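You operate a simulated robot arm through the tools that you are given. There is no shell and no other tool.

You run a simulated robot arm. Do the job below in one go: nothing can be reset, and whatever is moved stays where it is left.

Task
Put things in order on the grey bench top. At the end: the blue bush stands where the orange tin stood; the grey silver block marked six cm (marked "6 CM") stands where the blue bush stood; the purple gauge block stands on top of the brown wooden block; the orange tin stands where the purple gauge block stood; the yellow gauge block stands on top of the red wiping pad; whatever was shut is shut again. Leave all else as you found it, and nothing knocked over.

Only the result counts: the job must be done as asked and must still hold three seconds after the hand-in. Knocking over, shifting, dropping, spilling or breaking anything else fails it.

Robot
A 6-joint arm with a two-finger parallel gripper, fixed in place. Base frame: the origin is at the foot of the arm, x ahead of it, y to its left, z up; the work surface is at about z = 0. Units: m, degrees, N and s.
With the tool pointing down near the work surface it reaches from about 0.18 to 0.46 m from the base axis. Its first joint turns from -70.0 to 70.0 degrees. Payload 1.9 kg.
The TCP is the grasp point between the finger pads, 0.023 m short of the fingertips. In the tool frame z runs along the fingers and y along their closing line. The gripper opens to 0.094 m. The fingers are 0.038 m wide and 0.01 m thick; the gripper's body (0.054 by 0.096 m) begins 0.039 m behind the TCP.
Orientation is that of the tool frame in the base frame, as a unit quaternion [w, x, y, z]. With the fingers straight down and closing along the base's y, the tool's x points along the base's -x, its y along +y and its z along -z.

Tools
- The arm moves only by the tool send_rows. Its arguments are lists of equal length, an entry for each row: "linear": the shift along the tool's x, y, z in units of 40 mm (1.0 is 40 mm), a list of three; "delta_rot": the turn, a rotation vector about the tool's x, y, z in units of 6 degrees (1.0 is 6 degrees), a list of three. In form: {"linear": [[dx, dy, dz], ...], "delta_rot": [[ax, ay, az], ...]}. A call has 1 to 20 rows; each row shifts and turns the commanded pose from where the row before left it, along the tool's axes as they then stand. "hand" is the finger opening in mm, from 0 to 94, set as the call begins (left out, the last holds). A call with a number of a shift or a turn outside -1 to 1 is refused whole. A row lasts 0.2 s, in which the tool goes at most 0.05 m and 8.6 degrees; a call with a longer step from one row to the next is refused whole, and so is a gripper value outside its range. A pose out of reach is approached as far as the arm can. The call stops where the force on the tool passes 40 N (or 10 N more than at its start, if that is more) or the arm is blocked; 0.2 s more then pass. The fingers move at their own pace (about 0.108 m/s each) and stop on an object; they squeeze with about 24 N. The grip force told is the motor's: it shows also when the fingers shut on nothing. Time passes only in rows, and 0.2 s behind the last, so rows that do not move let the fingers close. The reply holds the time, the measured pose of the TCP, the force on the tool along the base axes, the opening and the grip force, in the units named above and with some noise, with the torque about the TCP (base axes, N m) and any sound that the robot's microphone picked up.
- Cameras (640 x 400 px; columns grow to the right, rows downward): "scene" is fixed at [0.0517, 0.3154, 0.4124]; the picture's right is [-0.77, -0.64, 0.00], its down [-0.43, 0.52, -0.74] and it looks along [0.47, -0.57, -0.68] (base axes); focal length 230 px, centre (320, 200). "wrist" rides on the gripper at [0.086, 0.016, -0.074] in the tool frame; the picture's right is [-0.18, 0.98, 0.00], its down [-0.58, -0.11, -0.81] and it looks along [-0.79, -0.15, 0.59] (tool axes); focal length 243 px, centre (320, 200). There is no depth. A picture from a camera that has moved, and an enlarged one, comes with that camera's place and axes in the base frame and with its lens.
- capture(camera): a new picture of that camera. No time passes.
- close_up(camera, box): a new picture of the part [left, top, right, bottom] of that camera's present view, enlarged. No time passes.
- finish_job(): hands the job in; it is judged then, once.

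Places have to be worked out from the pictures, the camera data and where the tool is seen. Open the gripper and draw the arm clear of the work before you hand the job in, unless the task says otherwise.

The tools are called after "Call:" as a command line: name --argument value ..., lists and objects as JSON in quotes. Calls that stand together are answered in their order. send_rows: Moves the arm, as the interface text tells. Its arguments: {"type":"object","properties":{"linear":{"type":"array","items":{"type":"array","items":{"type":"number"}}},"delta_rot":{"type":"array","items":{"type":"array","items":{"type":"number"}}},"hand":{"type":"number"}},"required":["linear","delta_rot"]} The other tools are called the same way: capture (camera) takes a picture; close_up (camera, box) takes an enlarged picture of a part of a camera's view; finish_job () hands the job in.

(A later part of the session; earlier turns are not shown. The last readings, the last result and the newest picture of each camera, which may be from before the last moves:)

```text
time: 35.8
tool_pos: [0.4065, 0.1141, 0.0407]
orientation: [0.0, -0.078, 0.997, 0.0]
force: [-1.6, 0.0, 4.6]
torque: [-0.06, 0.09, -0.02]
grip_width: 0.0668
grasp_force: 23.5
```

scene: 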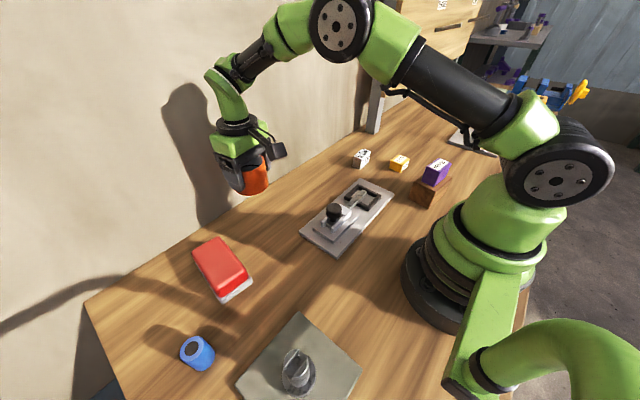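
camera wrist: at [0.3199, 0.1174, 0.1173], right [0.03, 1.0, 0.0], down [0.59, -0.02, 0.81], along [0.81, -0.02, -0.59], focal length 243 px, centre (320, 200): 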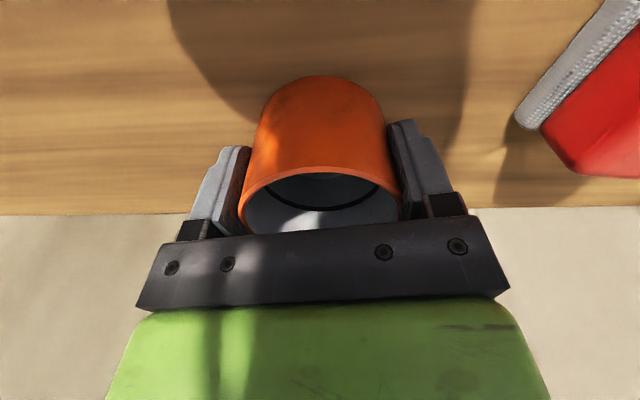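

Light contact shows at 4.6 N. I'll open the fingers and then rise.

Call:
send_rows --linear '[[0, 0, 0], [0, 0, 0], [0, 0, 0], [0, 0, 0]]' --delta_rot '[[0, 0, 0], [0, 0, 0], [0, 0, 0], [0, 0, 0]]' --hand 92

Call:
capture --camera "wrist"

```text
time: 36.8
tool_pos: [0.4066, 0.114, 0.0396]
orientation: [0.0, -0.079, 0.997, 0.0]
force: [-0.3, -0.8, -0.5]
torque: [0.01, -0.01, 0.0]
grip_width: 0.092
grasp_force: 0.2
```

```text
taken
camera wrist: at [0.3202, 0.1176, 0.1154], right [0.03, 1.0, 0.0], down [0.59, -0.02, 0.81], along [0.81, -0.02, -0.59], focal length 243 px, centre (320, 200)
```

wrist: 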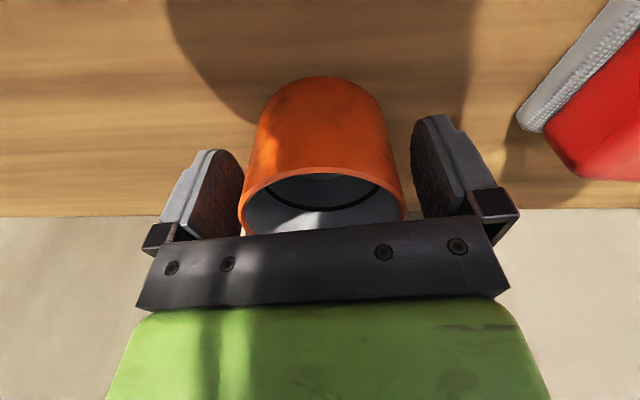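

The tin stands free. I'll rise clear and travel toward the bush, turning to a more natural tool heading there.

Call:
send_rows --linear '[[0, 0, -0.4], [0, 0, -1], [0, 0, -1], [0, 0, -1], [0, 0, -0.7], [0.425, 0.763, 0], [0.425, 0.763, 0], [0.425, 0.763, 0], [0.425, 0.763, 0], [0.425, 0.763, 0], [0.425, 0.763, 0], [0.425, 0.763, 0], [0.425, 0.763, 0], [0, 0, 0]]' --delta_rot '[[0, 0, 0], [0, 0, 0], [0, 0, 0], [0, 0, 0], [0, 0, 0], [0, 0, 0], [0, 0, 0], [0, 0, -1], [0, 0, 0], [0, 0, 0], [0, 0, 0], [0, 0, 0], [0, 0, 0], [0, 0, 0]]'

Call:
capture --camera "wrist"

Call:
capture --camera "scene"

```text
time: 39.8
tool_pos: [0.2184, 0.3201, 0.2053]
orientation: [0.0, -0.131, 0.991, 0.0]
force: [-1.0, 0.5, 0.5]
torque: [0.04, 0.05, -0.02]
grip_width: 0.092
grasp_force: 0.1
```

```text
taken
camera wrist: at [0.1323, 0.3143, 0.2808], right [-0.08, 1.0, 0.0], down [0.59, 0.04, 0.81], along [0.8, 0.06, -0.59], focal length 243 px, centre (320, 200)
```

wrist: 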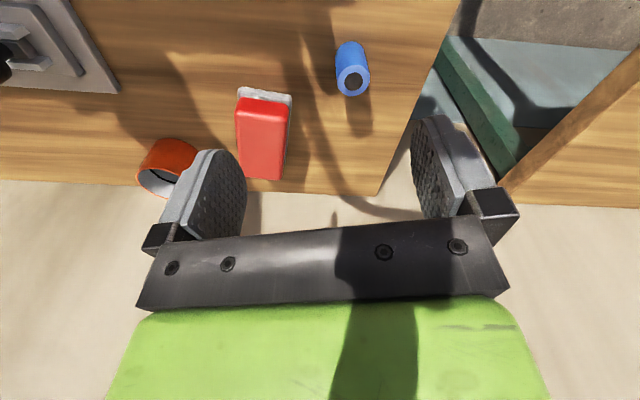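

```text
taken
```

scene: 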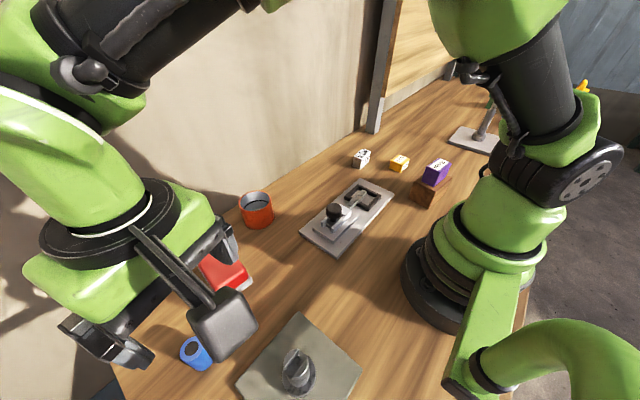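

I have a good view of the bush and pad from here, so I'll enlarge both for measurement.

Call:
close_up --camera "wrist" --box '[310, 20, 400, 110]'

Call:
close_up --camera "wrist" --box '[210, 75, 320, 195]'

```text
4.44 times, centred on (355, 65) of wrist
camera zoom: at [0.1323, 0.3143, 0.2808], right [-0.08, 1.0, 0.0], down [0.59, 0.04, 0.81], along [0.8, 0.06, -0.59], focal length 1078 px, centre (164, 800)
```

zoom: 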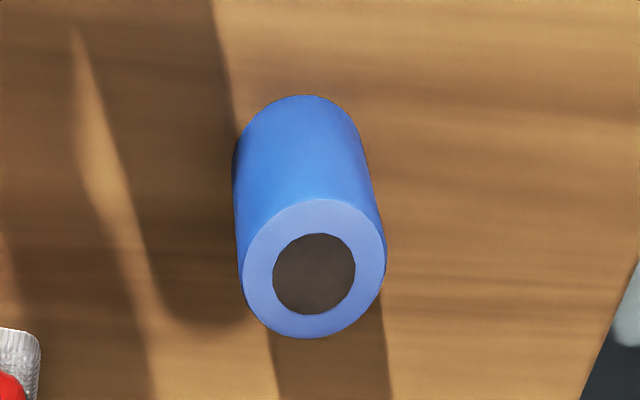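

```text
3.33 times, centred on (265, 135) of wrist
camera zoom: at [0.1323, 0.3143, 0.2808], right [-0.08, 1.0, 0.0], down [0.59, 0.04, 0.81], along [0.8, 0.06, -0.59], focal length 809 px, centre (503, 417)
```

zoom: 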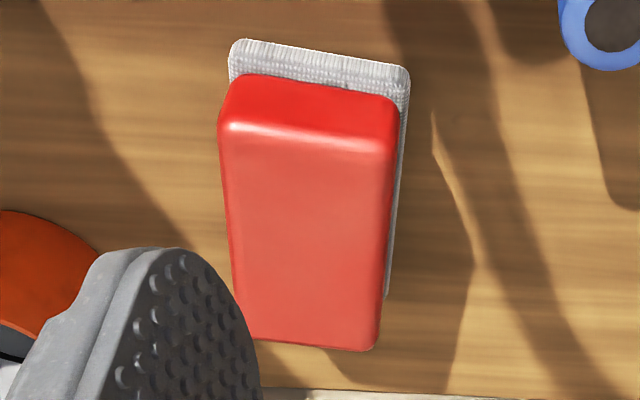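

The bush is about 31 mm across and 50 mm high, centred near (0.2485, 0.3575). The pad centre is near (0.356, 0.2535) and about 40 mm high. I'll move above the bush and down to z ≈ 0.11 for a check.

Call:
send_rows --linear '[[-0.4675, 0.3463, 0], [-0.4675, 0.3463, 0], [0, 0, 0.9], [0, 0, 0.9], [0, 0, 0.6], [0, 0, 0], [0, 0, 0]]' --delta_rot '[[0, 0, 0], [0, 0, 0], [0, 0, 0], [0, 0, 0], [0, 0, 0], [0, 0, 0], [0, 0, 0]]' --hand 64

Call:
capture --camera "wrist"

Call:
capture --camera "scene"

```text
time: 41.4
tool_pos: [0.2479, 0.3577, 0.1094]
orientation: [0.0, -0.131, 0.991, 0.001]
force: [-1.6, -0.2, -0.4]
torque: [-0.02, 0.06, -0.02]
grip_width: 0.0641
grasp_force: 0.1
```

```text
taken
camera wrist: at [0.1625, 0.3519, 0.1855], right [-0.08, 1.0, 0.0], down [0.59, 0.04, 0.81], along [0.8, 0.06, -0.59], focal length 243 px, centre (320, 200)
```

wrist: 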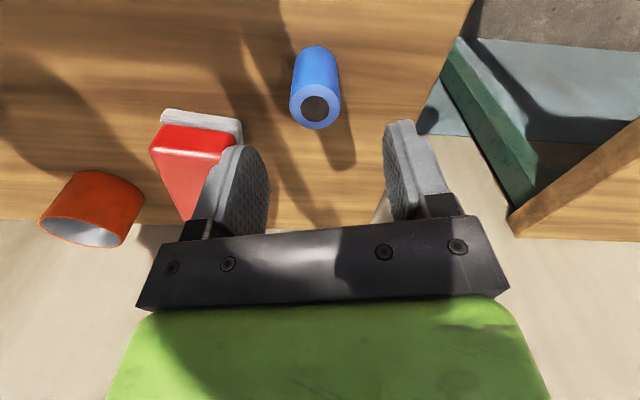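

```text
taken
```

scene: 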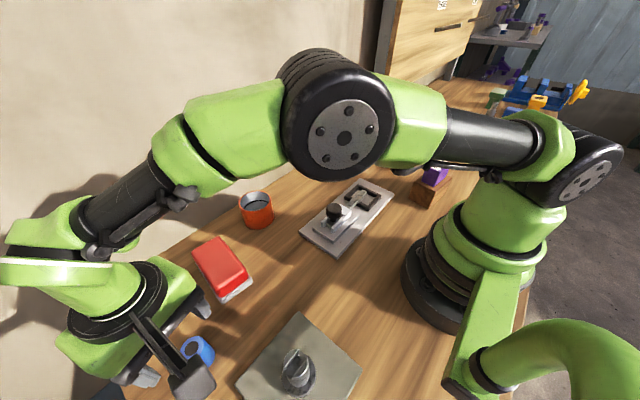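

The bush is about 3 mm toward tool −y, so I'll correct and go down to z ≈ 0.03.

Call:
send_rows --linear '[[0, -0.07, 0.5], [0, 0, 0.6], [0, 0, 0.6], [0, 0, 0.3], [0, 0, 0]]' --delta_rot '[[0, 0, 0], [0, 0, 0], [0, 0, 0], [0, 0, 0], [0, 0, 0]]' --hand 64

Call:
capture --camera "wrist"

```text
time: 42.6
tool_pos: [0.2507, 0.3561, 0.0298]
orientation: [-0.001, -0.131, 0.991, -0.001]
force: [-1.0, 1.1, 0.8]
torque: [-0.03, 0.01, -0.02]
grip_width: 0.0638
grasp_force: 0.0
```

```text
taken
camera wrist: at [0.1652, 0.3493, 0.1047], right [-0.08, 1.0, 0.0], down [0.59, 0.04, 0.81], along [0.8, 0.06, -0.59], focal length 243 px, centre (320, 200)
```

wrist: 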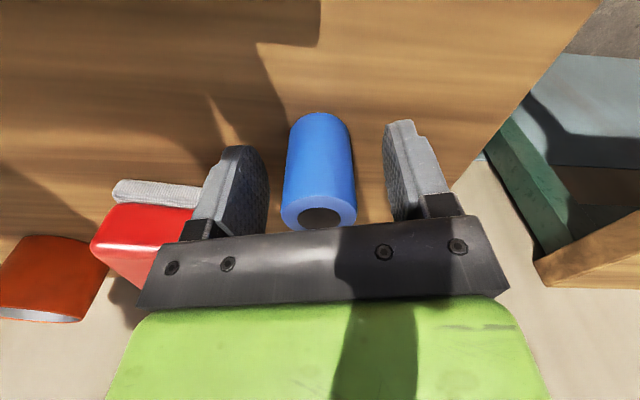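

The fingers straddle the bush, centred at about (0.2505, 0.3555). Closing now.

Call:
send_rows --linear '[[0, 0, 0], [0, 0, 0], [0, 0, 0], [0, 0, 0]]' --delta_rot '[[0, 0, 0], [0, 0, 0], [0, 0, 0], [0, 0, 0]]' --hand 15

Call:
capture --camera "wrist"

```text
time: 43.6
tool_pos: [0.2521, 0.3559, 0.0302]
orientation: [0.0, -0.131, 0.991, 0.0]
force: [0.6, -0.2, -0.4]
torque: [0.03, 0.02, -0.02]
grip_width: 0.0303
grasp_force: 24.5
```

```text
taken
camera wrist: at [0.1652, 0.3493, 0.1049], right [-0.08, 1.0, 0.0], down [0.59, 0.04, 0.81], along [0.8, 0.06, -0.59], focal length 243 px, centre (320, 200)
```

wrist: 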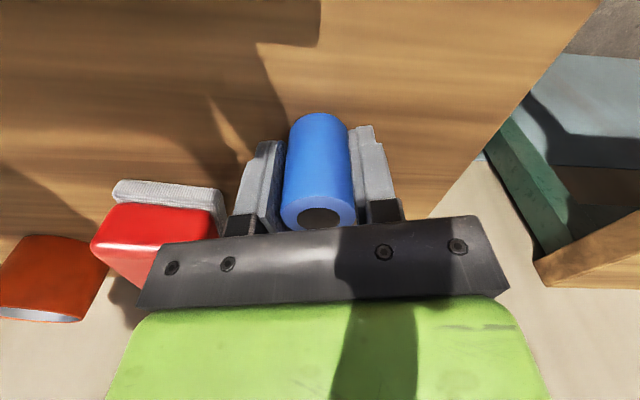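

The bush is gripped at 30 mm. I'll lift it and carry it to the tin's old place at (0.228, 0.155).

Call:
send_rows --linear '[[0, 0, -0.3], [0, 0, -0.9], [0, 0, -0.9], [0, 0, -0.9], [0.311, -0.782, 0], [0.311, -0.782, 0], [0.311, -0.782, 0], [0.311, -0.782, 0], [0.311, -0.782, 0], [0.311, -0.782, 0], [0, 0, 0], [0, 0, 0]]' --delta_rot '[[0, 0, 0], [0, 0, 0], [0, 0, 0], [0, 0, 0], [0, 0, 0], [0, 0, 0], [0, 0, 0], [0, 0, 0], [0, 0, 0], [0, 0, 0], [0, 0, 0], [0, 0, 0]]'

Call:
capture --camera "wrist"

Call:
capture --camera "scene"

```text
time: 46.2
tool_pos: [0.2242, 0.1566, 0.1517]
orientation: [0.0, -0.13, 0.992, 0.001]
force: [-0.6, -0.9, -0.1]
torque: [0.02, -0.02, -0.02]
grip_width: 0.0304
grasp_force: 23.4
```

```text
taken
camera wrist: at [0.1396, 0.1501, 0.2266], right [-0.08, 1.0, 0.0], down [0.59, 0.04, 0.81], along [0.8, 0.06, -0.59], focal length 243 px, centre (320, 200)
```

wrist: 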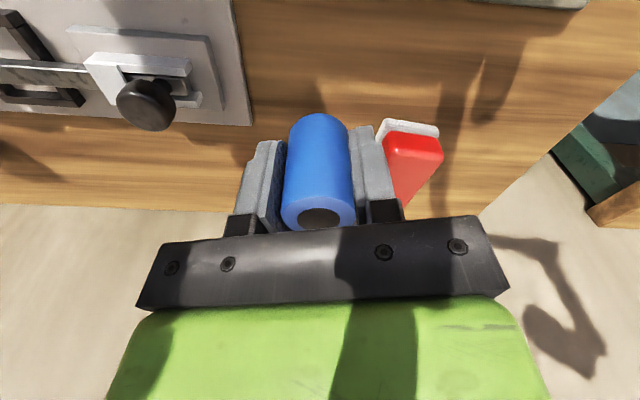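

```text
taken
```

scene: 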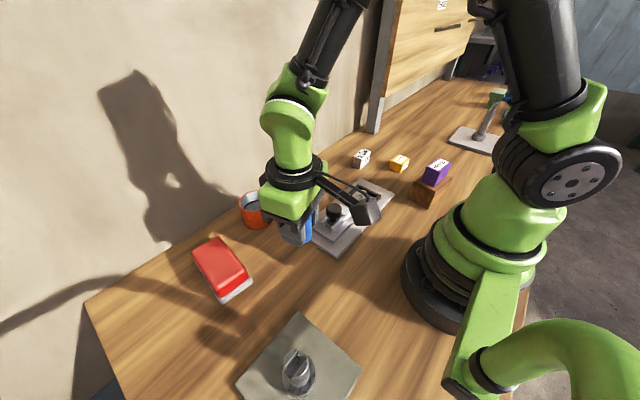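

I'm 2 mm off, so I'll correct and lower to just above the surface.

Call:
send_rows --linear '[[-0.045, -0.05, 0.7], [0, 0, 0.8], [0, 0, 0.7], [0, 0, 0.5], [0, 0, 0.225], [0, 0, 0]]' --delta_rot '[[0, 0, 0], [0, 0, 0], [0, 0, 0], [0, 0, 0], [0, 0, 0], [0, 0, 0]]'

Call:
capture --camera "wrist"

Call:
close_up --camera "scene" --box '[260, 200, 360, 300]'

```text
time: 47.6
tool_pos: [0.2282, 0.1543, 0.0311]
orientation: [0.0, -0.131, 0.991, 0.0]
force: [-0.5, -0.1, -0.3]
torque: [0.01, 0.0, 0.01]
grip_width: 0.0304
grasp_force: 24.2
```

```text
taken
camera wrist: at [0.1431, 0.1478, 0.1068], right [-0.08, 1.0, 0.0], down [0.59, 0.04, 0.81], along [0.8, 0.06, -0.59], focal length 243 px, centre (320, 200)
```

wrist: 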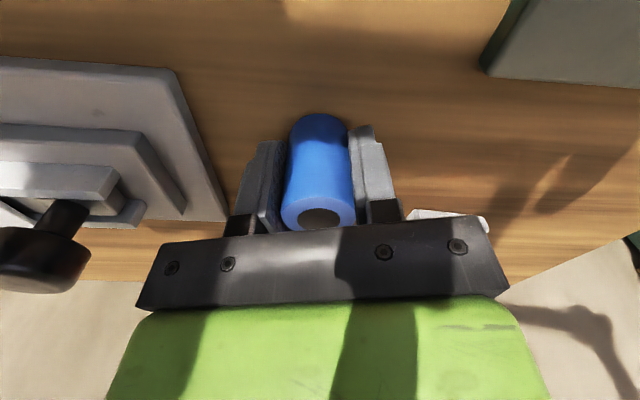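

```text
4.00 times, centred on (310, 250) of scene
camera zoom: at [0.0517, 0.3154, 0.4124], right [-0.77, -0.64, 0.0], down [-0.43, 0.52, -0.74], along [0.47, -0.57, -0.68], focal length 918 px, centre (360, 0)
```

zoom: 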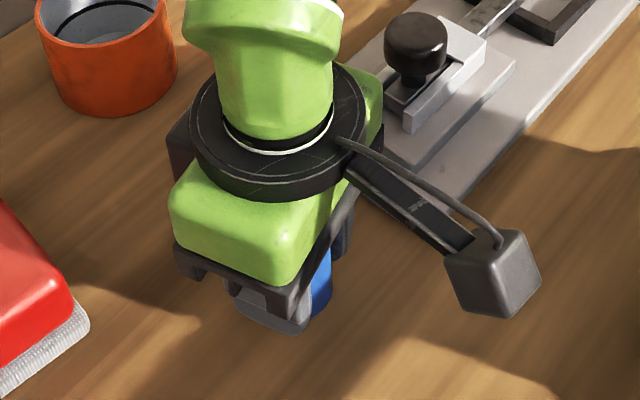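

About 2 mm remain. I'll step down to contact.

Call:
send_rows --linear '[[0, 0, 0.035], [0, 0, 0], [0, 0, 0]]' --delta_rot '[[0, 0, 0], [0, 0, 0], [0, 0, 0]]'

```text
time: 48.4
tool_pos: [0.2277, 0.1543, 0.0302]
orientation: [0.0, -0.131, 0.991, 0.001]
force: [0.1, 0.1, -1.0]
torque: [0.02, 0.0, 0.0]
grip_width: 0.0304
grasp_force: 23.8
```

Call:
send_rows --linear '[[0, 0, 0.025], [0, 0, 0], [0, 0, 0]]' --delta_rot '[[0, 0, 0], [0, 0, 0], [0, 0, 0]]'

```text
time: 49.2
tool_pos: [0.2281, 0.1551, 0.0297]
orientation: [0.0, -0.131, 0.991, -0.001]
force: [0.0, 0.0, -0.8]
torque: [0.02, 0.01, -0.01]
grip_width: 0.0302
grasp_force: 23.7
```

Call:
send_rows --linear '[[0, 0, 0.02], [0, 0, 0], [0, 0, 0]]' --delta_rot '[[0, 0, 0], [0, 0, 0], [0, 0, 0]]'

Call:
capture --camera "wrist"

```text
time: 50.0
tool_pos: [0.2288, 0.1549, 0.0297]
orientation: [0.001, -0.131, 0.991, 0.001]
force: [-4.4, 1.9, 15.5]
torque: [-0.02, 0.11, -0.02]
grip_width: 0.0303
grasp_force: 23.7
```

```text
taken
camera wrist: at [0.143, 0.1478, 0.1043], right [-0.08, 1.0, 0.0], down [0.59, 0.04, 0.81], along [0.8, 0.06, -0.59], focal length 243 px, centre (320, 200)
```

wrist: 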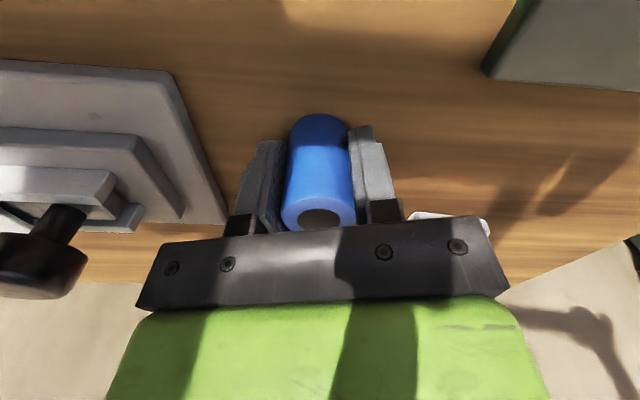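

Contact now shows at 15 N. I'll ease up half a millimetre and release.

Call:
send_rows --linear '[[0, 0, -0.015], [0, 0, 0]]' --delta_rot '[[0, 0, 0], [0, 0, 0]]'

Call:
send_rows --linear '[[0, 0, 0], [0, 0, 0], [0, 0, 0]]' --delta_rot '[[0, 0, 0], [0, 0, 0], [0, 0, 0]]' --hand 60

Call:
capture --camera "wrist"

```text
time: 50.6
tool_pos: [0.2284, 0.1542, 0.0308]
orientation: [0.0, -0.13, 0.992, -0.001]
force: [-0.6, -0.7, -0.1]
torque: [0.04, 0.02, -0.02]
grip_width: 0.0304
grasp_force: 24.4
```

```text
time: 51.4
tool_pos: [0.2284, 0.1539, 0.0285]
orientation: [-0.001, -0.13, 0.991, 0.0]
force: [-0.5, -0.8, 0.5]
torque: [0.01, -0.02, -0.01]
grip_width: 0.06
grasp_force: 0.1
```

```text
taken
camera wrist: at [0.1427, 0.1483, 0.1048], right [-0.08, 1.0, 0.0], down [0.59, 0.04, 0.81], along [0.8, 0.06, -0.59], focal length 243 px, centre (320, 200)
```

wrist: 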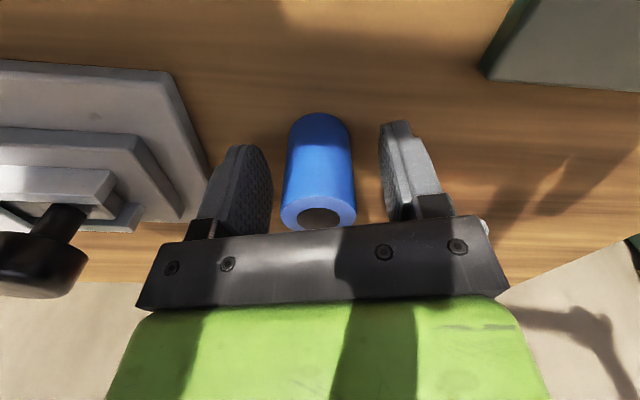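

The bush stands free at the tin's old place. I'll rise straight up and go over to view the silver block.

Call:
send_rows --linear '[[0, 0, -0.4], [0, 0, -1], [0, 0, -1], [0, 0, -1], [0, 0, -0.85], [0.082, -0.919, 0], [0.082, -0.919, 0], [0.082, -0.919, 0], [0.082, -0.919, 0], [0.082, -0.919, 0], [0.082, -0.919, 0], [0.082, -0.919, 0], [0.082, -0.919, 0], [0.082, -0.919, 0], [0.082, -0.919, 0], [0.082, -0.919, 0], [0, 0, 0], [0, 0, 0]]' --delta_rot '[[0, 0, 0], [0, 0, 0], [0, 0, 0], [0, 0, 0], [0, 0, 0], [0, 0, 0], [0, 0, 0], [0, 0, 0], [0, 0, 0], [0, 0, 0], [0, 0, 0], [0, 0, 0], [0, 0, 0], [0, 0, 0], [0, 0, 0], [0, 0, 0], [0, 0, 1], [0, 0, 0]]'

Call:
capture --camera "wrist"

Call:
capture --camera "scene"

```text
time: 55.2
tool_pos: [0.2973, -0.2446, 0.1996]
orientation: [0.0, -0.078, 0.997, 0.001]
force: [0.8, 0.0, -0.6]
torque: [0.01, 0.02, 0.0]
grip_width: 0.06
grasp_force: 0.0
```

```text
taken
camera wrist: at [0.2103, -0.2419, 0.2741], right [0.03, 1.0, 0.0], down [0.59, -0.02, 0.81], along [0.81, -0.02, -0.59], focal length 243 px, centre (320, 200)
```

wrist: 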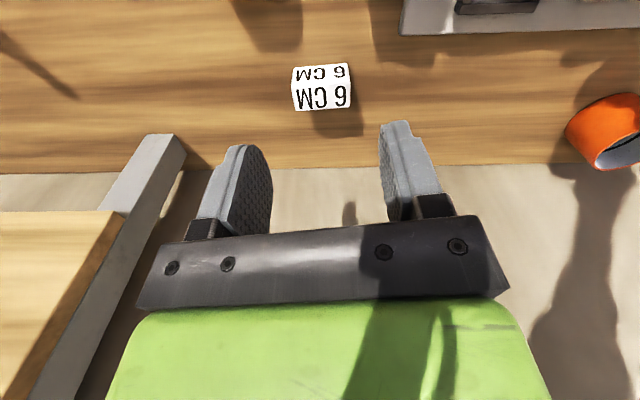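

```text
taken
```

scene: 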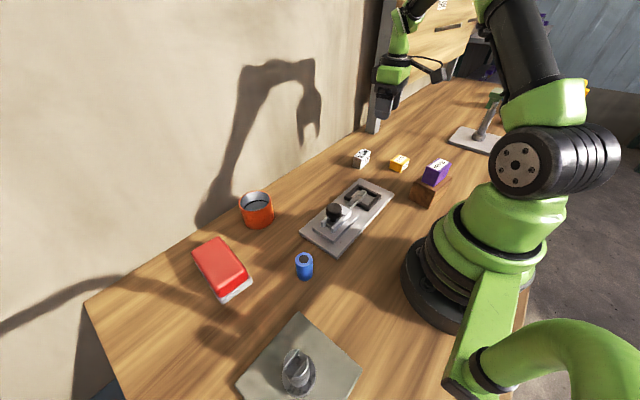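

The silver block is in view. I'll enlarge it and also check the bush's placement in the scene camera.

Call:
close_up --camera "wrist" --box '[280, 50, 370, 120]'

Call:
close_up --camera "scene" --box '[270, 240, 340, 300]'

Call:
close_up --camera "scene" --box '[225, 180, 295, 240]'

Call:
close_up --camera "scene" --box '[340, 130, 460, 220]'

```text
5.71 times, centred on (325, 85) of wrist
camera zoom: at [0.2103, -0.2419, 0.2741], right [0.03, 1.0, 0.0], down [0.59, -0.02, 0.81], along [0.81, -0.02, -0.59], focal length 1386 px, centre (291, 857)
```

zoom: 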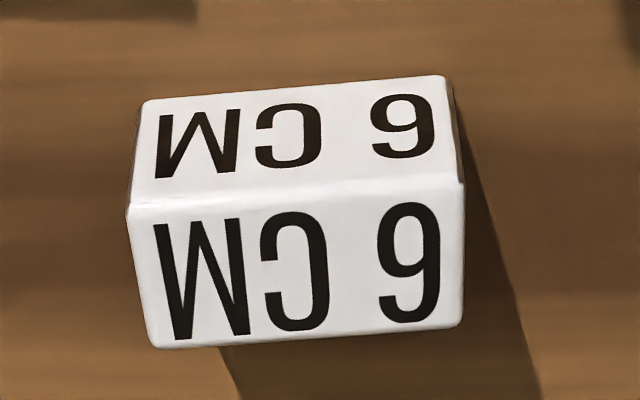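

```text
6.67 times, centred on (305, 270) of scene
camera zoom: at [0.0517, 0.3154, 0.4124], right [-0.77, -0.64, 0.0], down [-0.43, 0.52, -0.74], along [0.47, -0.57, -0.68], focal length 1530 px, centre (420, -267)
```

zoom: 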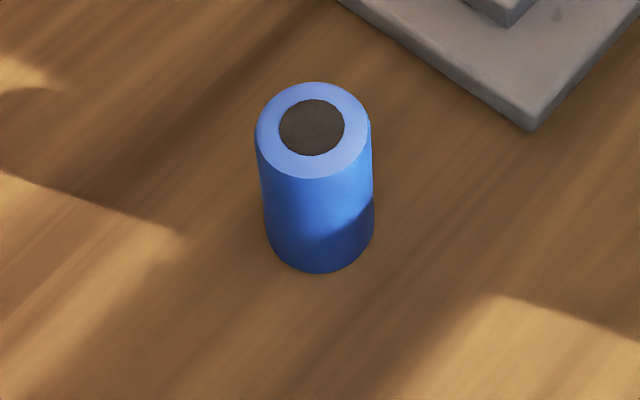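

```text
6.67 times, centred on (260, 210) of scene
camera zoom: at [0.0517, 0.3154, 0.4124], right [-0.77, -0.64, 0.0], down [-0.43, 0.52, -0.74], along [0.47, -0.57, -0.68], focal length 1530 px, centre (720, 133)
```

zoom: 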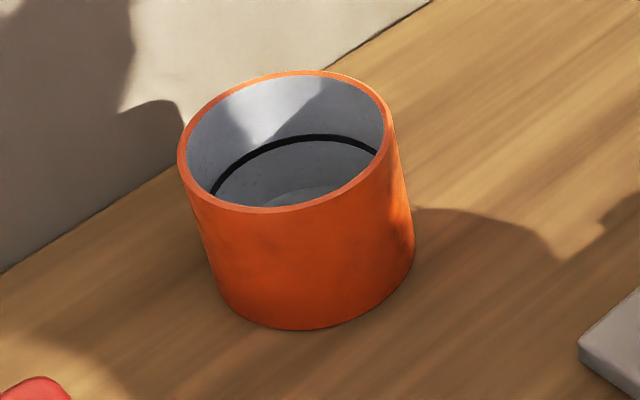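

```text
4.44 times, centred on (400, 175) of scene
camera zoom: at [0.0517, 0.3154, 0.4124], right [-0.77, -0.64, 0.0], down [-0.43, 0.52, -0.74], along [0.47, -0.57, -0.68], focal length 1020 px, centre (-36, 311)
```

zoom: 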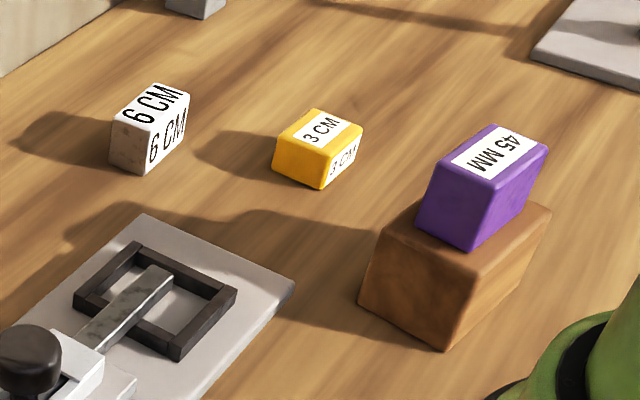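

The bush and tin placements check out within about 1–2 mm in the scene camera. The silver block is about 60 x 28 x 39 mm, centred near (0.350, -0.2445) with its long axis at about 93°. I'll centre over it with the fingers wide, across its length.

Call:
send_rows --linear '[[-0.645, -0.106, 0], [-0.645, -0.106, 0], [0, 0, 0], [0, 0, 0.9], [0, 0, 0.9], [0, 0, 0.6], [0, 0, 0], [0, 0, 0]]' --delta_rot '[[0, 0, 0], [0, 0, 0], [0, 0, 0.93], [0, 0, 0], [0, 0, 0], [0, 0, 0], [0, 0, 0], [0, 0, 0]]' --hand 94

Call:
capture --camera "wrist"

Call:
capture --camera "scene"

```text
time: 57.0
tool_pos: [0.3526, -0.2444, 0.1006]
orientation: [0.0, -0.029, 1.0, 0.001]
force: [-0.5, -0.7, 0.3]
torque: [0.02, 0.01, -0.02]
grip_width: 0.0941
grasp_force: 0.1
```

```text
taken
camera wrist: at [0.2671, -0.2341, 0.1767], right [0.13, 0.99, 0.0], down [0.59, -0.07, 0.81], along [0.8, -0.1, -0.59], focal length 243 px, centre (320, 200)
```

wrist: 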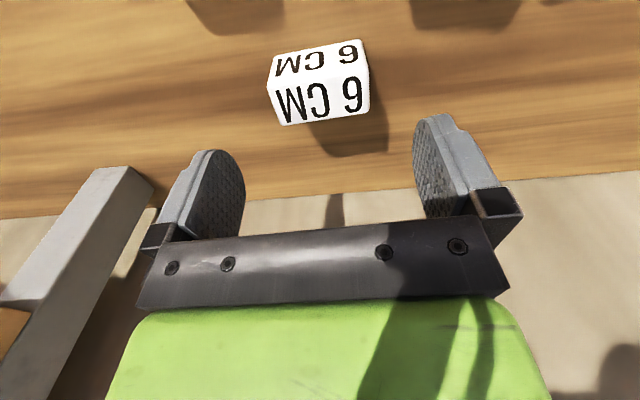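

```text
taken
```

scene: 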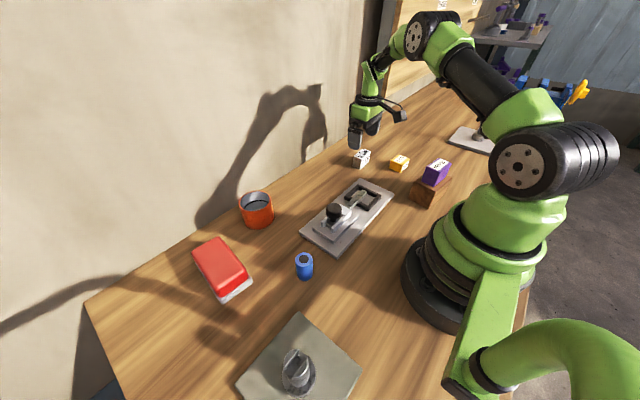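

The block is about 4–5 mm nearer than the gripper centre. I'll correct and lower to z ≈ 0.030.

Call:
send_rows --linear '[[0.11, 0.02, 0.4], [0, 0, 0.5], [0, 0, 0.5], [0, 0, 0.39], [0, 0, 0]]' --delta_rot '[[0, 0, 0], [0, 0, 0], [0, 0, 0], [0, 0, 0], [0, 0, 0]]' --hand 94

Call:
capture --camera "wrist"

```text
time: 58.2
tool_pos: [0.3465, -0.244, 0.0292]
orientation: [-0.001, -0.03, 1.0, 0.0]
force: [0.7, -0.2, -1.2]
torque: [-0.02, -0.02, 0.0]
grip_width: 0.094
grasp_force: 0.1
```

```text
taken
camera wrist: at [0.2612, -0.2333, 0.1055], right [0.13, 0.99, 0.0], down [0.59, -0.07, 0.81], along [0.8, -0.1, -0.59], focal length 243 px, centre (320, 200)
```

wrist: 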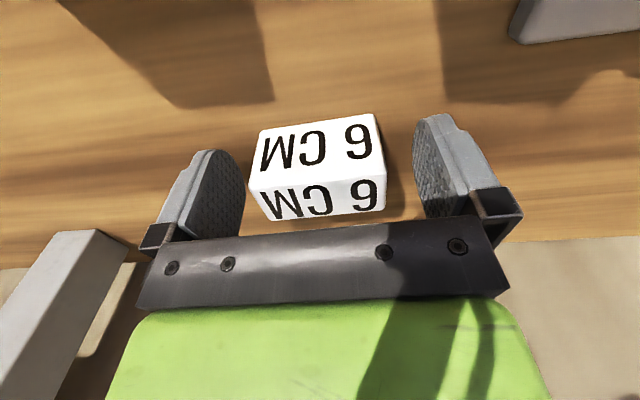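

The block sits squarely between the fingers, so I'll close.

Call:
send_rows --linear '[[0, 0, 0], [0, 0, 0], [0, 0, 0], [0, 0, 0]]' --delta_rot '[[0, 0, 0], [0, 0, 0], [0, 0, 0], [0, 0, 0]]' --hand 40

Call:
capture --camera "wrist"

```text
time: 59.2
tool_pos: [0.347, -0.2443, 0.0305]
orientation: [0.0, -0.029, 1.0, 0.0]
force: [0.1, -0.4, 0.6]
torque: [0.0, 0.0, 0.02]
grip_width: 0.0598
grasp_force: 24.6
```

```text
taken
camera wrist: at [0.2611, -0.2333, 0.1056], right [0.13, 0.99, 0.0], down [0.59, -0.07, 0.81], along [0.8, -0.1, -0.59], focal length 243 px, centre (320, 200)
```

wrist: 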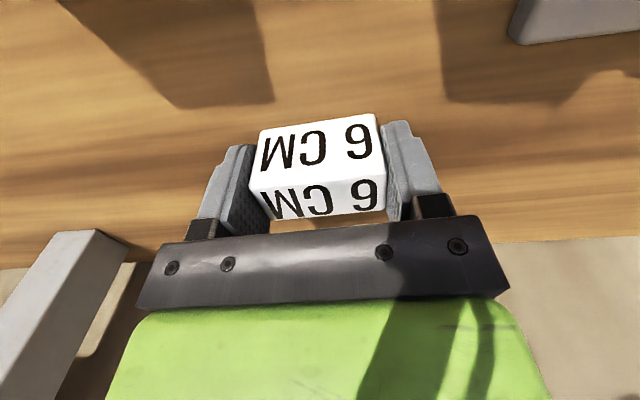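

Gripped at 59.8 mm, so it really is the 6 cm block. I'll lift it and start carrying it toward the bush's old place at (0.251, 0.3555).

Call:
send_rows --linear '[[0, 0, -0.4], [0, 0, -1], [0, 0, -1], [0, 0, -1], [0, 0, -0.6], [0.0994, 0.9435, 0], [0.0994, 0.9435, 0], [0.0994, 0.9435, 0], [0.0994, 0.9435, 0], [0.0994, 0.9435, 0], [0.0994, 0.9435, 0], [0.0994, 0.9435, 0], [0.0994, 0.9435, 0], [0, 0, 0]]' --delta_rot '[[0, 0, 0], [0, 0, 0], [0, 0, 0], [0, 0, 0], [0, 0, 0], [0, 0, 0], [0, 0, 0], [0, 0, 0], [0, 0, 0], [0, 0, 0], [0, 0, 0], [0, 0, 0], [0, 0, 0], [0, 0, 0]]'

Call:
capture --camera "wrist"

Call:
capture --camera "scene"

```text
time: 62.2
tool_pos: [0.2967, 0.0543, 0.1917]
orientation: [0.0, -0.03, 1.0, 0.001]
force: [-1.1, 0.3, -1.8]
torque: [0.0, 0.03, 0.0]
grip_width: 0.0597
grasp_force: 24.1
```

```text
taken
camera wrist: at [0.2107, 0.065, 0.2669], right [0.13, 0.99, 0.0], down [0.59, -0.07, 0.81], along [0.8, -0.1, -0.59], focal length 243 px, centre (320, 200)
```

wrist: 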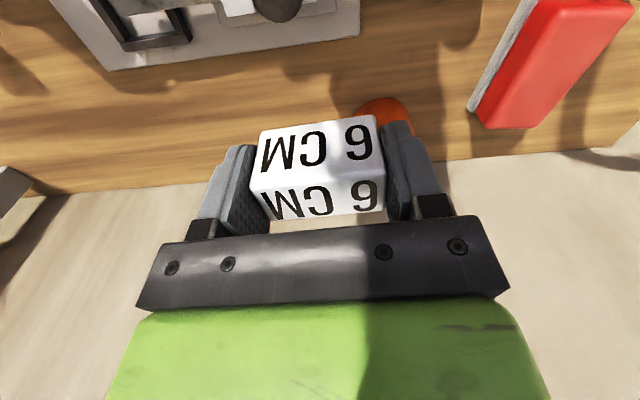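

```text
taken
```

scene: 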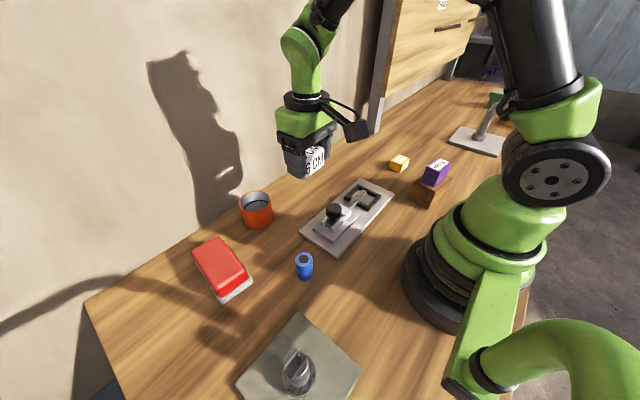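

The block is secure and all other items are undisturbed. I'll do the second half of the move and the small turn.

Call:
send_rows --linear '[[0.0994, 0.9435, 0], [0.0994, 0.9435, 0], [0.0994, 0.9435, 0], [0.0994, 0.9435, 0], [0.0994, 0.9435, 0], [0.0994, 0.9435, 0], [0.0994, 0.9435, 0], [0.0994, 0.9435, 0], [0, 0, 0], [0, 0, 0], [0, 0, 0], [0, 0, 0]]' --delta_rot '[[0, 0, 0], [0, 0, 0], [0, 0, 0], [0, 0, 0], [0, 0, 0], [0, 0, 0], [0, 0, 0], [0, 0, 0], [0, 0, -1], [0, 0, -1], [0, 0, 0], [0, 0, 0]]'

Call:
capture --camera "wrist"

Call:
capture --camera "scene"

```text
time: 64.8
tool_pos: [0.2437, 0.3532, 0.1921]
orientation: [0.0, -0.134, 0.991, 0.0]
force: [-0.6, -0.6, -2.1]
torque: [0.0, 0.01, -0.01]
grip_width: 0.0597
grasp_force: 24.3
```

```text
taken
camera wrist: at [0.1581, 0.3455, 0.2667], right [-0.08, 1.0, 0.0], down [0.59, 0.05, 0.81], along [0.8, 0.07, -0.59], focal length 243 px, centre (320, 200)
```

wrist: 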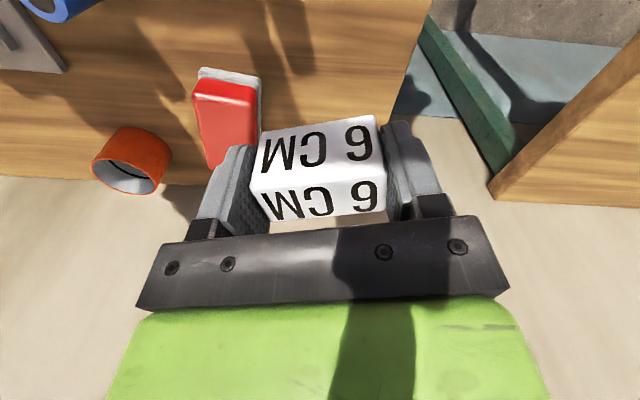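

```text
taken
```

scene: 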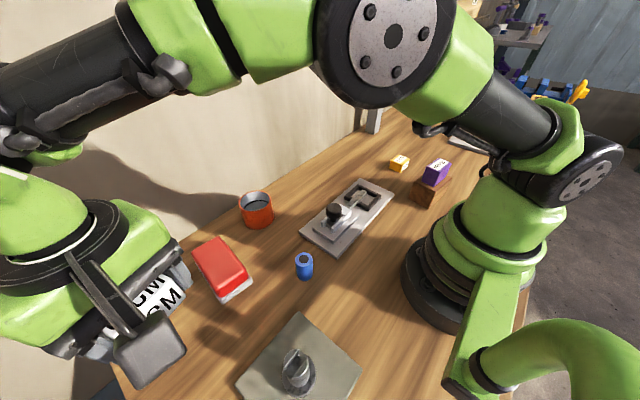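

I'm 4 mm short along x. I'll correct and lower to just above the bench.

Call:
send_rows --linear '[[-0.095, 0.023, 0.8], [0, 0, 0.8], [0, 0, 0.8], [0, 0, 0.7], [0, 0, 0.5], [0, 0, 0.3], [0, 0, 0], [0, 0, 0]]' --delta_rot '[[0, 0, 0], [0, 0, 0], [0, 0, 0], [0, 0, 0], [0, 0, 0], [0, 0, 0], [0, 0, 0], [0, 0, 0]]'

Call:
capture --camera "wrist"

Call:
capture --camera "scene"

```text
time: 66.6
tool_pos: [0.2502, 0.356, 0.0368]
orientation: [0.0, -0.134, 0.991, -0.001]
force: [-0.1, -0.1, -1.5]
torque: [-0.01, 0.0, -0.05]
grip_width: 0.0596
grasp_force: 24.0
```

```text
taken
camera wrist: at [0.1651, 0.3487, 0.1113], right [-0.08, 1.0, 0.0], down [0.59, 0.05, 0.81], along [0.8, 0.07, -0.59], focal length 243 px, centre (320, 200)
```

wrist: 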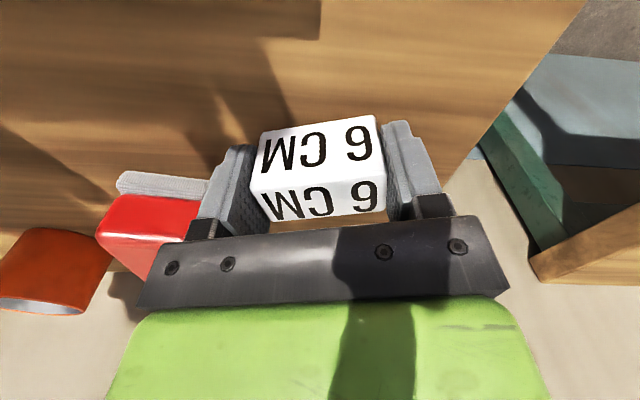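

```text
taken
```

scene: 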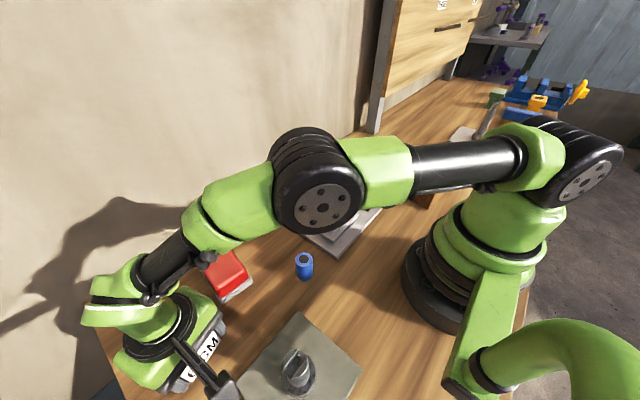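

I'm now 3.5 mm too far in x and about 5.5 mm above contact. I'll correct and lower 4 mm.

Call:
send_rows --linear '[[0.085, 0, 0.05], [0, 0, 0.05], [0, 0, 0], [0, 0, 0]]' --delta_rot '[[0, 0, 0], [0, 0, 0], [0, 0, 0], [0, 0, 0]]'

Call:
close_up --camera "wrist" --box '[200, 80, 440, 230]'

```text
time: 67.6
tool_pos: [0.2463, 0.3539, 0.0311]
orientation: [0.0, -0.134, 0.991, 0.0]
force: [0.7, 1.7, -1.9]
torque: [0.01, 0.03, -0.01]
grip_width: 0.0598
grasp_force: 24.2
```

```text
2.67 times, centred on (320, 155) of wrist
camera zoom: at [0.1609, 0.3475, 0.1069], right [-0.08, 1.0, 0.0], down [0.59, 0.05, 0.81], along [0.8, 0.07, -0.59], focal length 647 px, centre (320, 320)
```

zoom: 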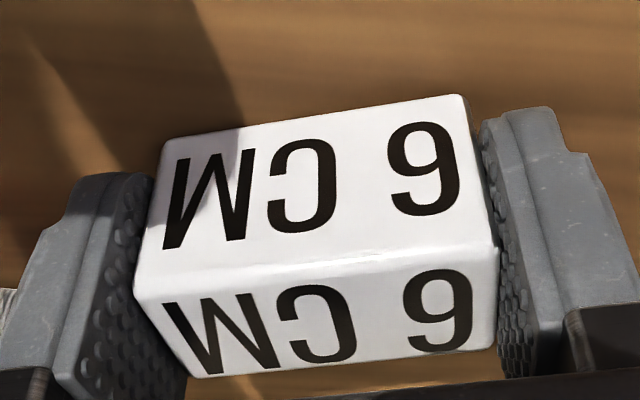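

Position is good, and about 1 mm remains. Stepping down to contact.

Call:
send_rows --linear '[[0, 0, 0.025], [0, 0, 0], [0, 0, 0]]' --delta_rot '[[0, 0, 0], [0, 0, 0], [0, 0, 0]]'

```text
time: 68.4
tool_pos: [0.2473, 0.3559, 0.0311]
orientation: [0.001, -0.135, 0.991, 0.001]
force: [-1.7, -2.9, 6.7]
torque: [-0.11, -0.13, -0.08]
grip_width: 0.0601
grasp_force: 23.6
```

Contact at about 7 N. I'll release.

Call:
send_rows --linear '[[0, 0, 0], [0, 0, 0], [0, 0, 0], [0, 0, 0]]' --delta_rot '[[0, 0, 0], [0, 0, 0], [0, 0, 0], [0, 0, 0]]' --hand 86

Call:
capture --camera "wrist"

```text
time: 69.4
tool_pos: [0.2453, 0.3543, 0.03]
orientation: [0.0, -0.134, 0.991, -0.001]
force: [-0.1, 0.0, 0.4]
torque: [0.01, -0.01, 0.0]
grip_width: 0.0858
grasp_force: 0.2
```

```text
taken
camera wrist: at [0.1612, 0.3482, 0.1053], right [-0.08, 1.0, 0.0], down [0.59, 0.05, 0.81], along [0.8, 0.07, -0.59], focal length 243 px, centre (320, 200)
```

wrist: 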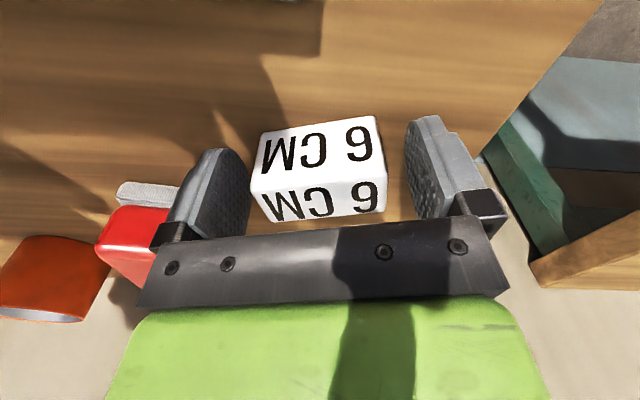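

The silver block stands at about (0.252, 0.356), which matches the bush's old place. I'll rise and move for a precise look at the pad.

Call:
send_rows --linear '[[0, 0, -0.4], [0, 0, -1], [0, 0, -1], [0, 0, -1], [0, 0, -0.85], [-0.203, -0.8825, 0], [-0.203, -0.8825, 0], [-0.203, -0.8825, 0], [0, 0, 0]]' --delta_rot '[[0, 0, 0], [0, 0, 0], [0, 0, 0], [0, 0, 0], [0, 0, 0], [0, 0, 0], [0, 0, 0], [0, 0, 0], [0, 0, 0]]'

Call:
capture --camera "wrist"

Call:
close_up --camera "wrist" --box '[240, 30, 420, 150]'

Call:
capture --camera "scene"

```text
time: 71.4
tool_pos: [0.2973, 0.2579, 0.2042]
orientation: [0.0, -0.134, 0.991, 0.0]
force: [0.2, -0.3, 0.2]
torque: [0.0, 0.02, 0.01]
grip_width: 0.0856
grasp_force: 0.1
```

```text
taken
camera wrist: at [0.2119, 0.2508, 0.2795], right [-0.08, 1.0, 0.0], down [0.59, 0.05, 0.81], along [0.8, 0.07, -0.59], focal length 243 px, centre (320, 200)
```

wrist: 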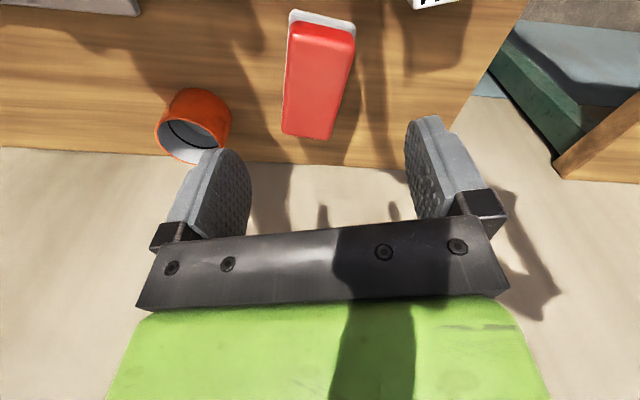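

```text
3.33 times, centred on (330, 90) of wrist
camera zoom: at [0.2119, 0.2508, 0.2795], right [-0.08, 1.0, 0.0], down [0.59, 0.05, 0.81], along [0.8, 0.07, -0.59], focal length 809 px, centre (287, 567)
```

zoom: 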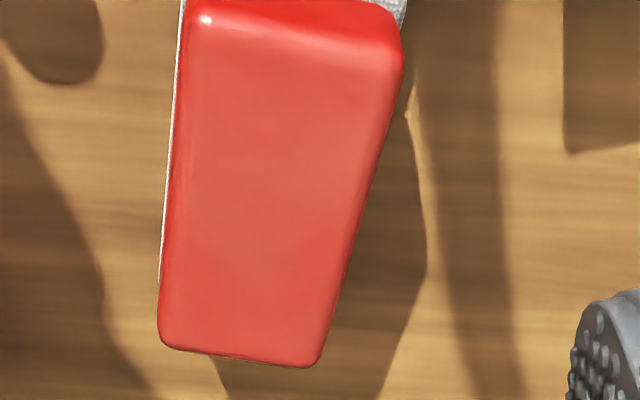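

```text
taken
```

scene: 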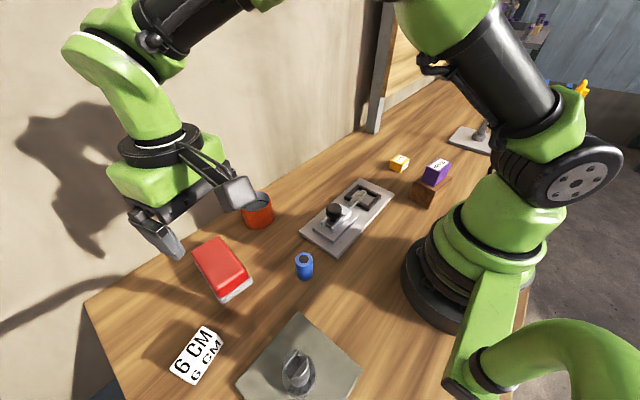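

The pad's top is centred near (0.3525, 0.2545), about 105 x 56 mm, with its long axis at about -6°. Next I'll go to the yellow block near (0.25, -0.31), turning so the fingers close across its short side.

Call:
send_rows --linear '[[0.326, -0.888, 0], [0.326, -0.888, 0], [0.326, -0.888, 0], [0.326, -0.888, 0], [0.326, -0.888, 0], [0.326, -0.888, 0], [0.326, -0.888, 0], [0.326, -0.888, 0], [0.326, -0.888, 0], [0.326, -0.888, 0], [0.326, -0.888, 0], [0.326, -0.888, 0], [0.326, -0.888, 0], [0.326, -0.888, 0], [0, 0, 0], [0, 0, 0], [0, 0, 0], [0, 0, 0], [0, 0, 0], [0, 0, 0]]' --delta_rot '[[0, 0, 0], [0, 0, 0], [0, 0, 0], [0, 0, 0], [0, 0, 0], [0, 0, 0], [0, 0, 0], [0, 0, 0], [0, 0, 0], [0, 0, 0], [0, 0, 0], [0, 0, 0], [0, 0, 0], [0, 0, 0], [0, 0, 1], [0, 0, 1], [0, 0, 1], [0, 0, 1], [0, 0, 1], [0, 0, 1]]' --hand 70

Call:
send_rows --linear '[[0, 0, 0], [0, 0, 0], [0, 0, 0], [0, 0, 0], [0, 0, 0], [0, 0, 0], [0, 0, 0], [0, 0, 0], [0, 0, 0], [0, 0, 0], [0, 0, 0], [0, 0, 0], [0, 0, 0]]' --delta_rot '[[0, 0, 1], [0, 0, 1], [0, 0, 1], [0, 0, 1], [0, 0, 1], [0, 0, 1], [0, 0, 1], [0, 0, 1], [0, 0, 1], [0, 0, 1], [0, 0, 1], [0, 0, 0.5], [0, 0, 0]]'

Call:
capture --camera "wrist"

Call:
capture --camera "scene"

```text
time: 75.6
tool_pos: [0.2542, -0.2695, 0.2001]
orientation: [0.0, 0.179, 0.984, 0.0]
force: [-1.2, 0.3, 0.4]
torque: [-0.01, -0.02, -0.03]
grip_width: 0.0701
grasp_force: 0.1
```

```text
time: 78.4
tool_pos: [0.2545, -0.2695, 0.2003]
orientation: [0.001, 0.706, 0.709, 0.0]
force: [-0.6, -0.6, 0.4]
torque: [-0.02, 0.02, 0.0]
grip_width: 0.0701
grasp_force: 0.1
```

```text
taken
camera wrist: at [0.2718, -0.1825, 0.2754], right [0.98, -0.18, 0.0], down [-0.11, -0.58, 0.81], along [-0.14, -0.79, -0.59], focal length 243 px, centre (320, 200)
```

wrist: 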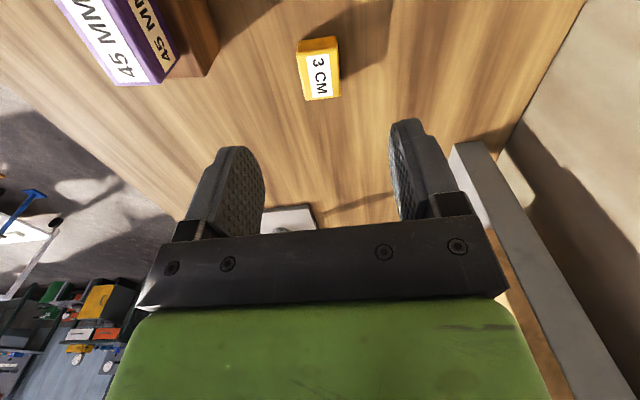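

```text
taken
```

scene: 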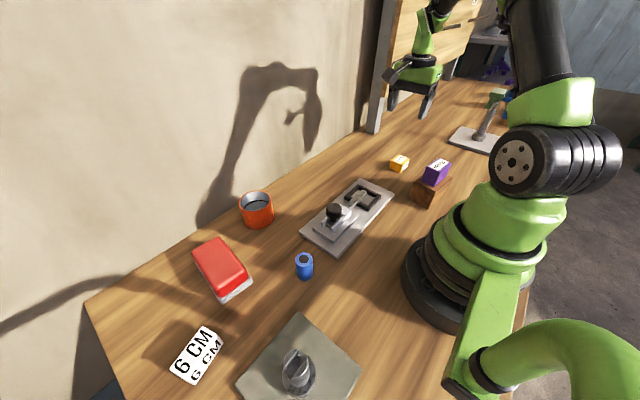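

The yellow block is well in view. I'll enlarge it, and also the pad and silver block in the scene view.

Call:
close_up --camera "wrist" --box '[280, 25, 370, 110]'

Call:
close_up --camera "scene" --box '[180, 225, 260, 310]'

Call:
close_up --camera "scene" --box '[160, 310, 240, 390]'

```text
4.71 times, centred on (325, 68) of wrist
camera zoom: at [0.2718, -0.1825, 0.2754], right [0.98, -0.18, 0.0], down [-0.11, -0.58, 0.81], along [-0.14, -0.79, -0.59], focal length 1142 px, centre (296, 824)
```

zoom: 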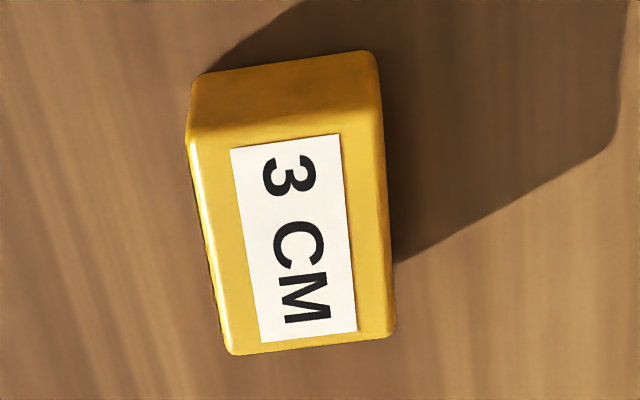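

```text
4.71 times, centred on (220, 268) of scene
camera zoom: at [0.0517, 0.3154, 0.4124], right [-0.77, -0.64, 0.0], down [-0.43, 0.52, -0.74], along [0.47, -0.57, -0.68], focal length 1080 px, centre (791, -118)
```

zoom: 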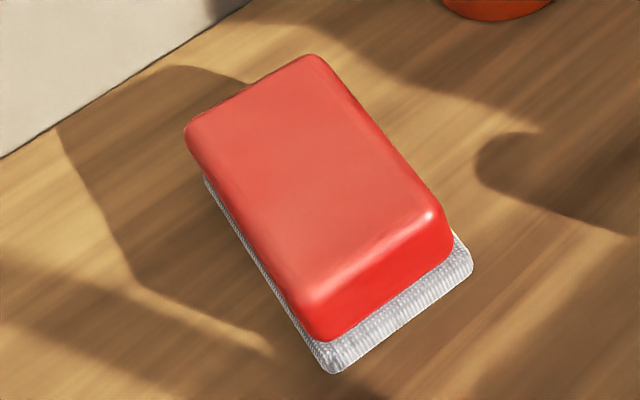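

```text
5.00 times, centred on (200, 350) of scene
camera zoom: at [0.0517, 0.3154, 0.4124], right [-0.77, -0.64, 0.0], down [-0.43, 0.52, -0.74], along [0.47, -0.57, -0.68], focal length 1148 px, centre (920, -550)
```

zoom: 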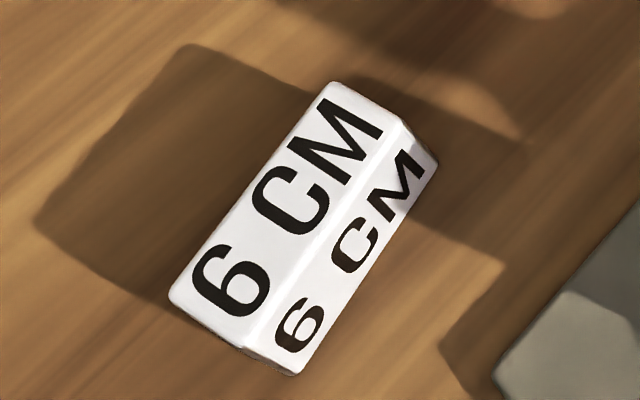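

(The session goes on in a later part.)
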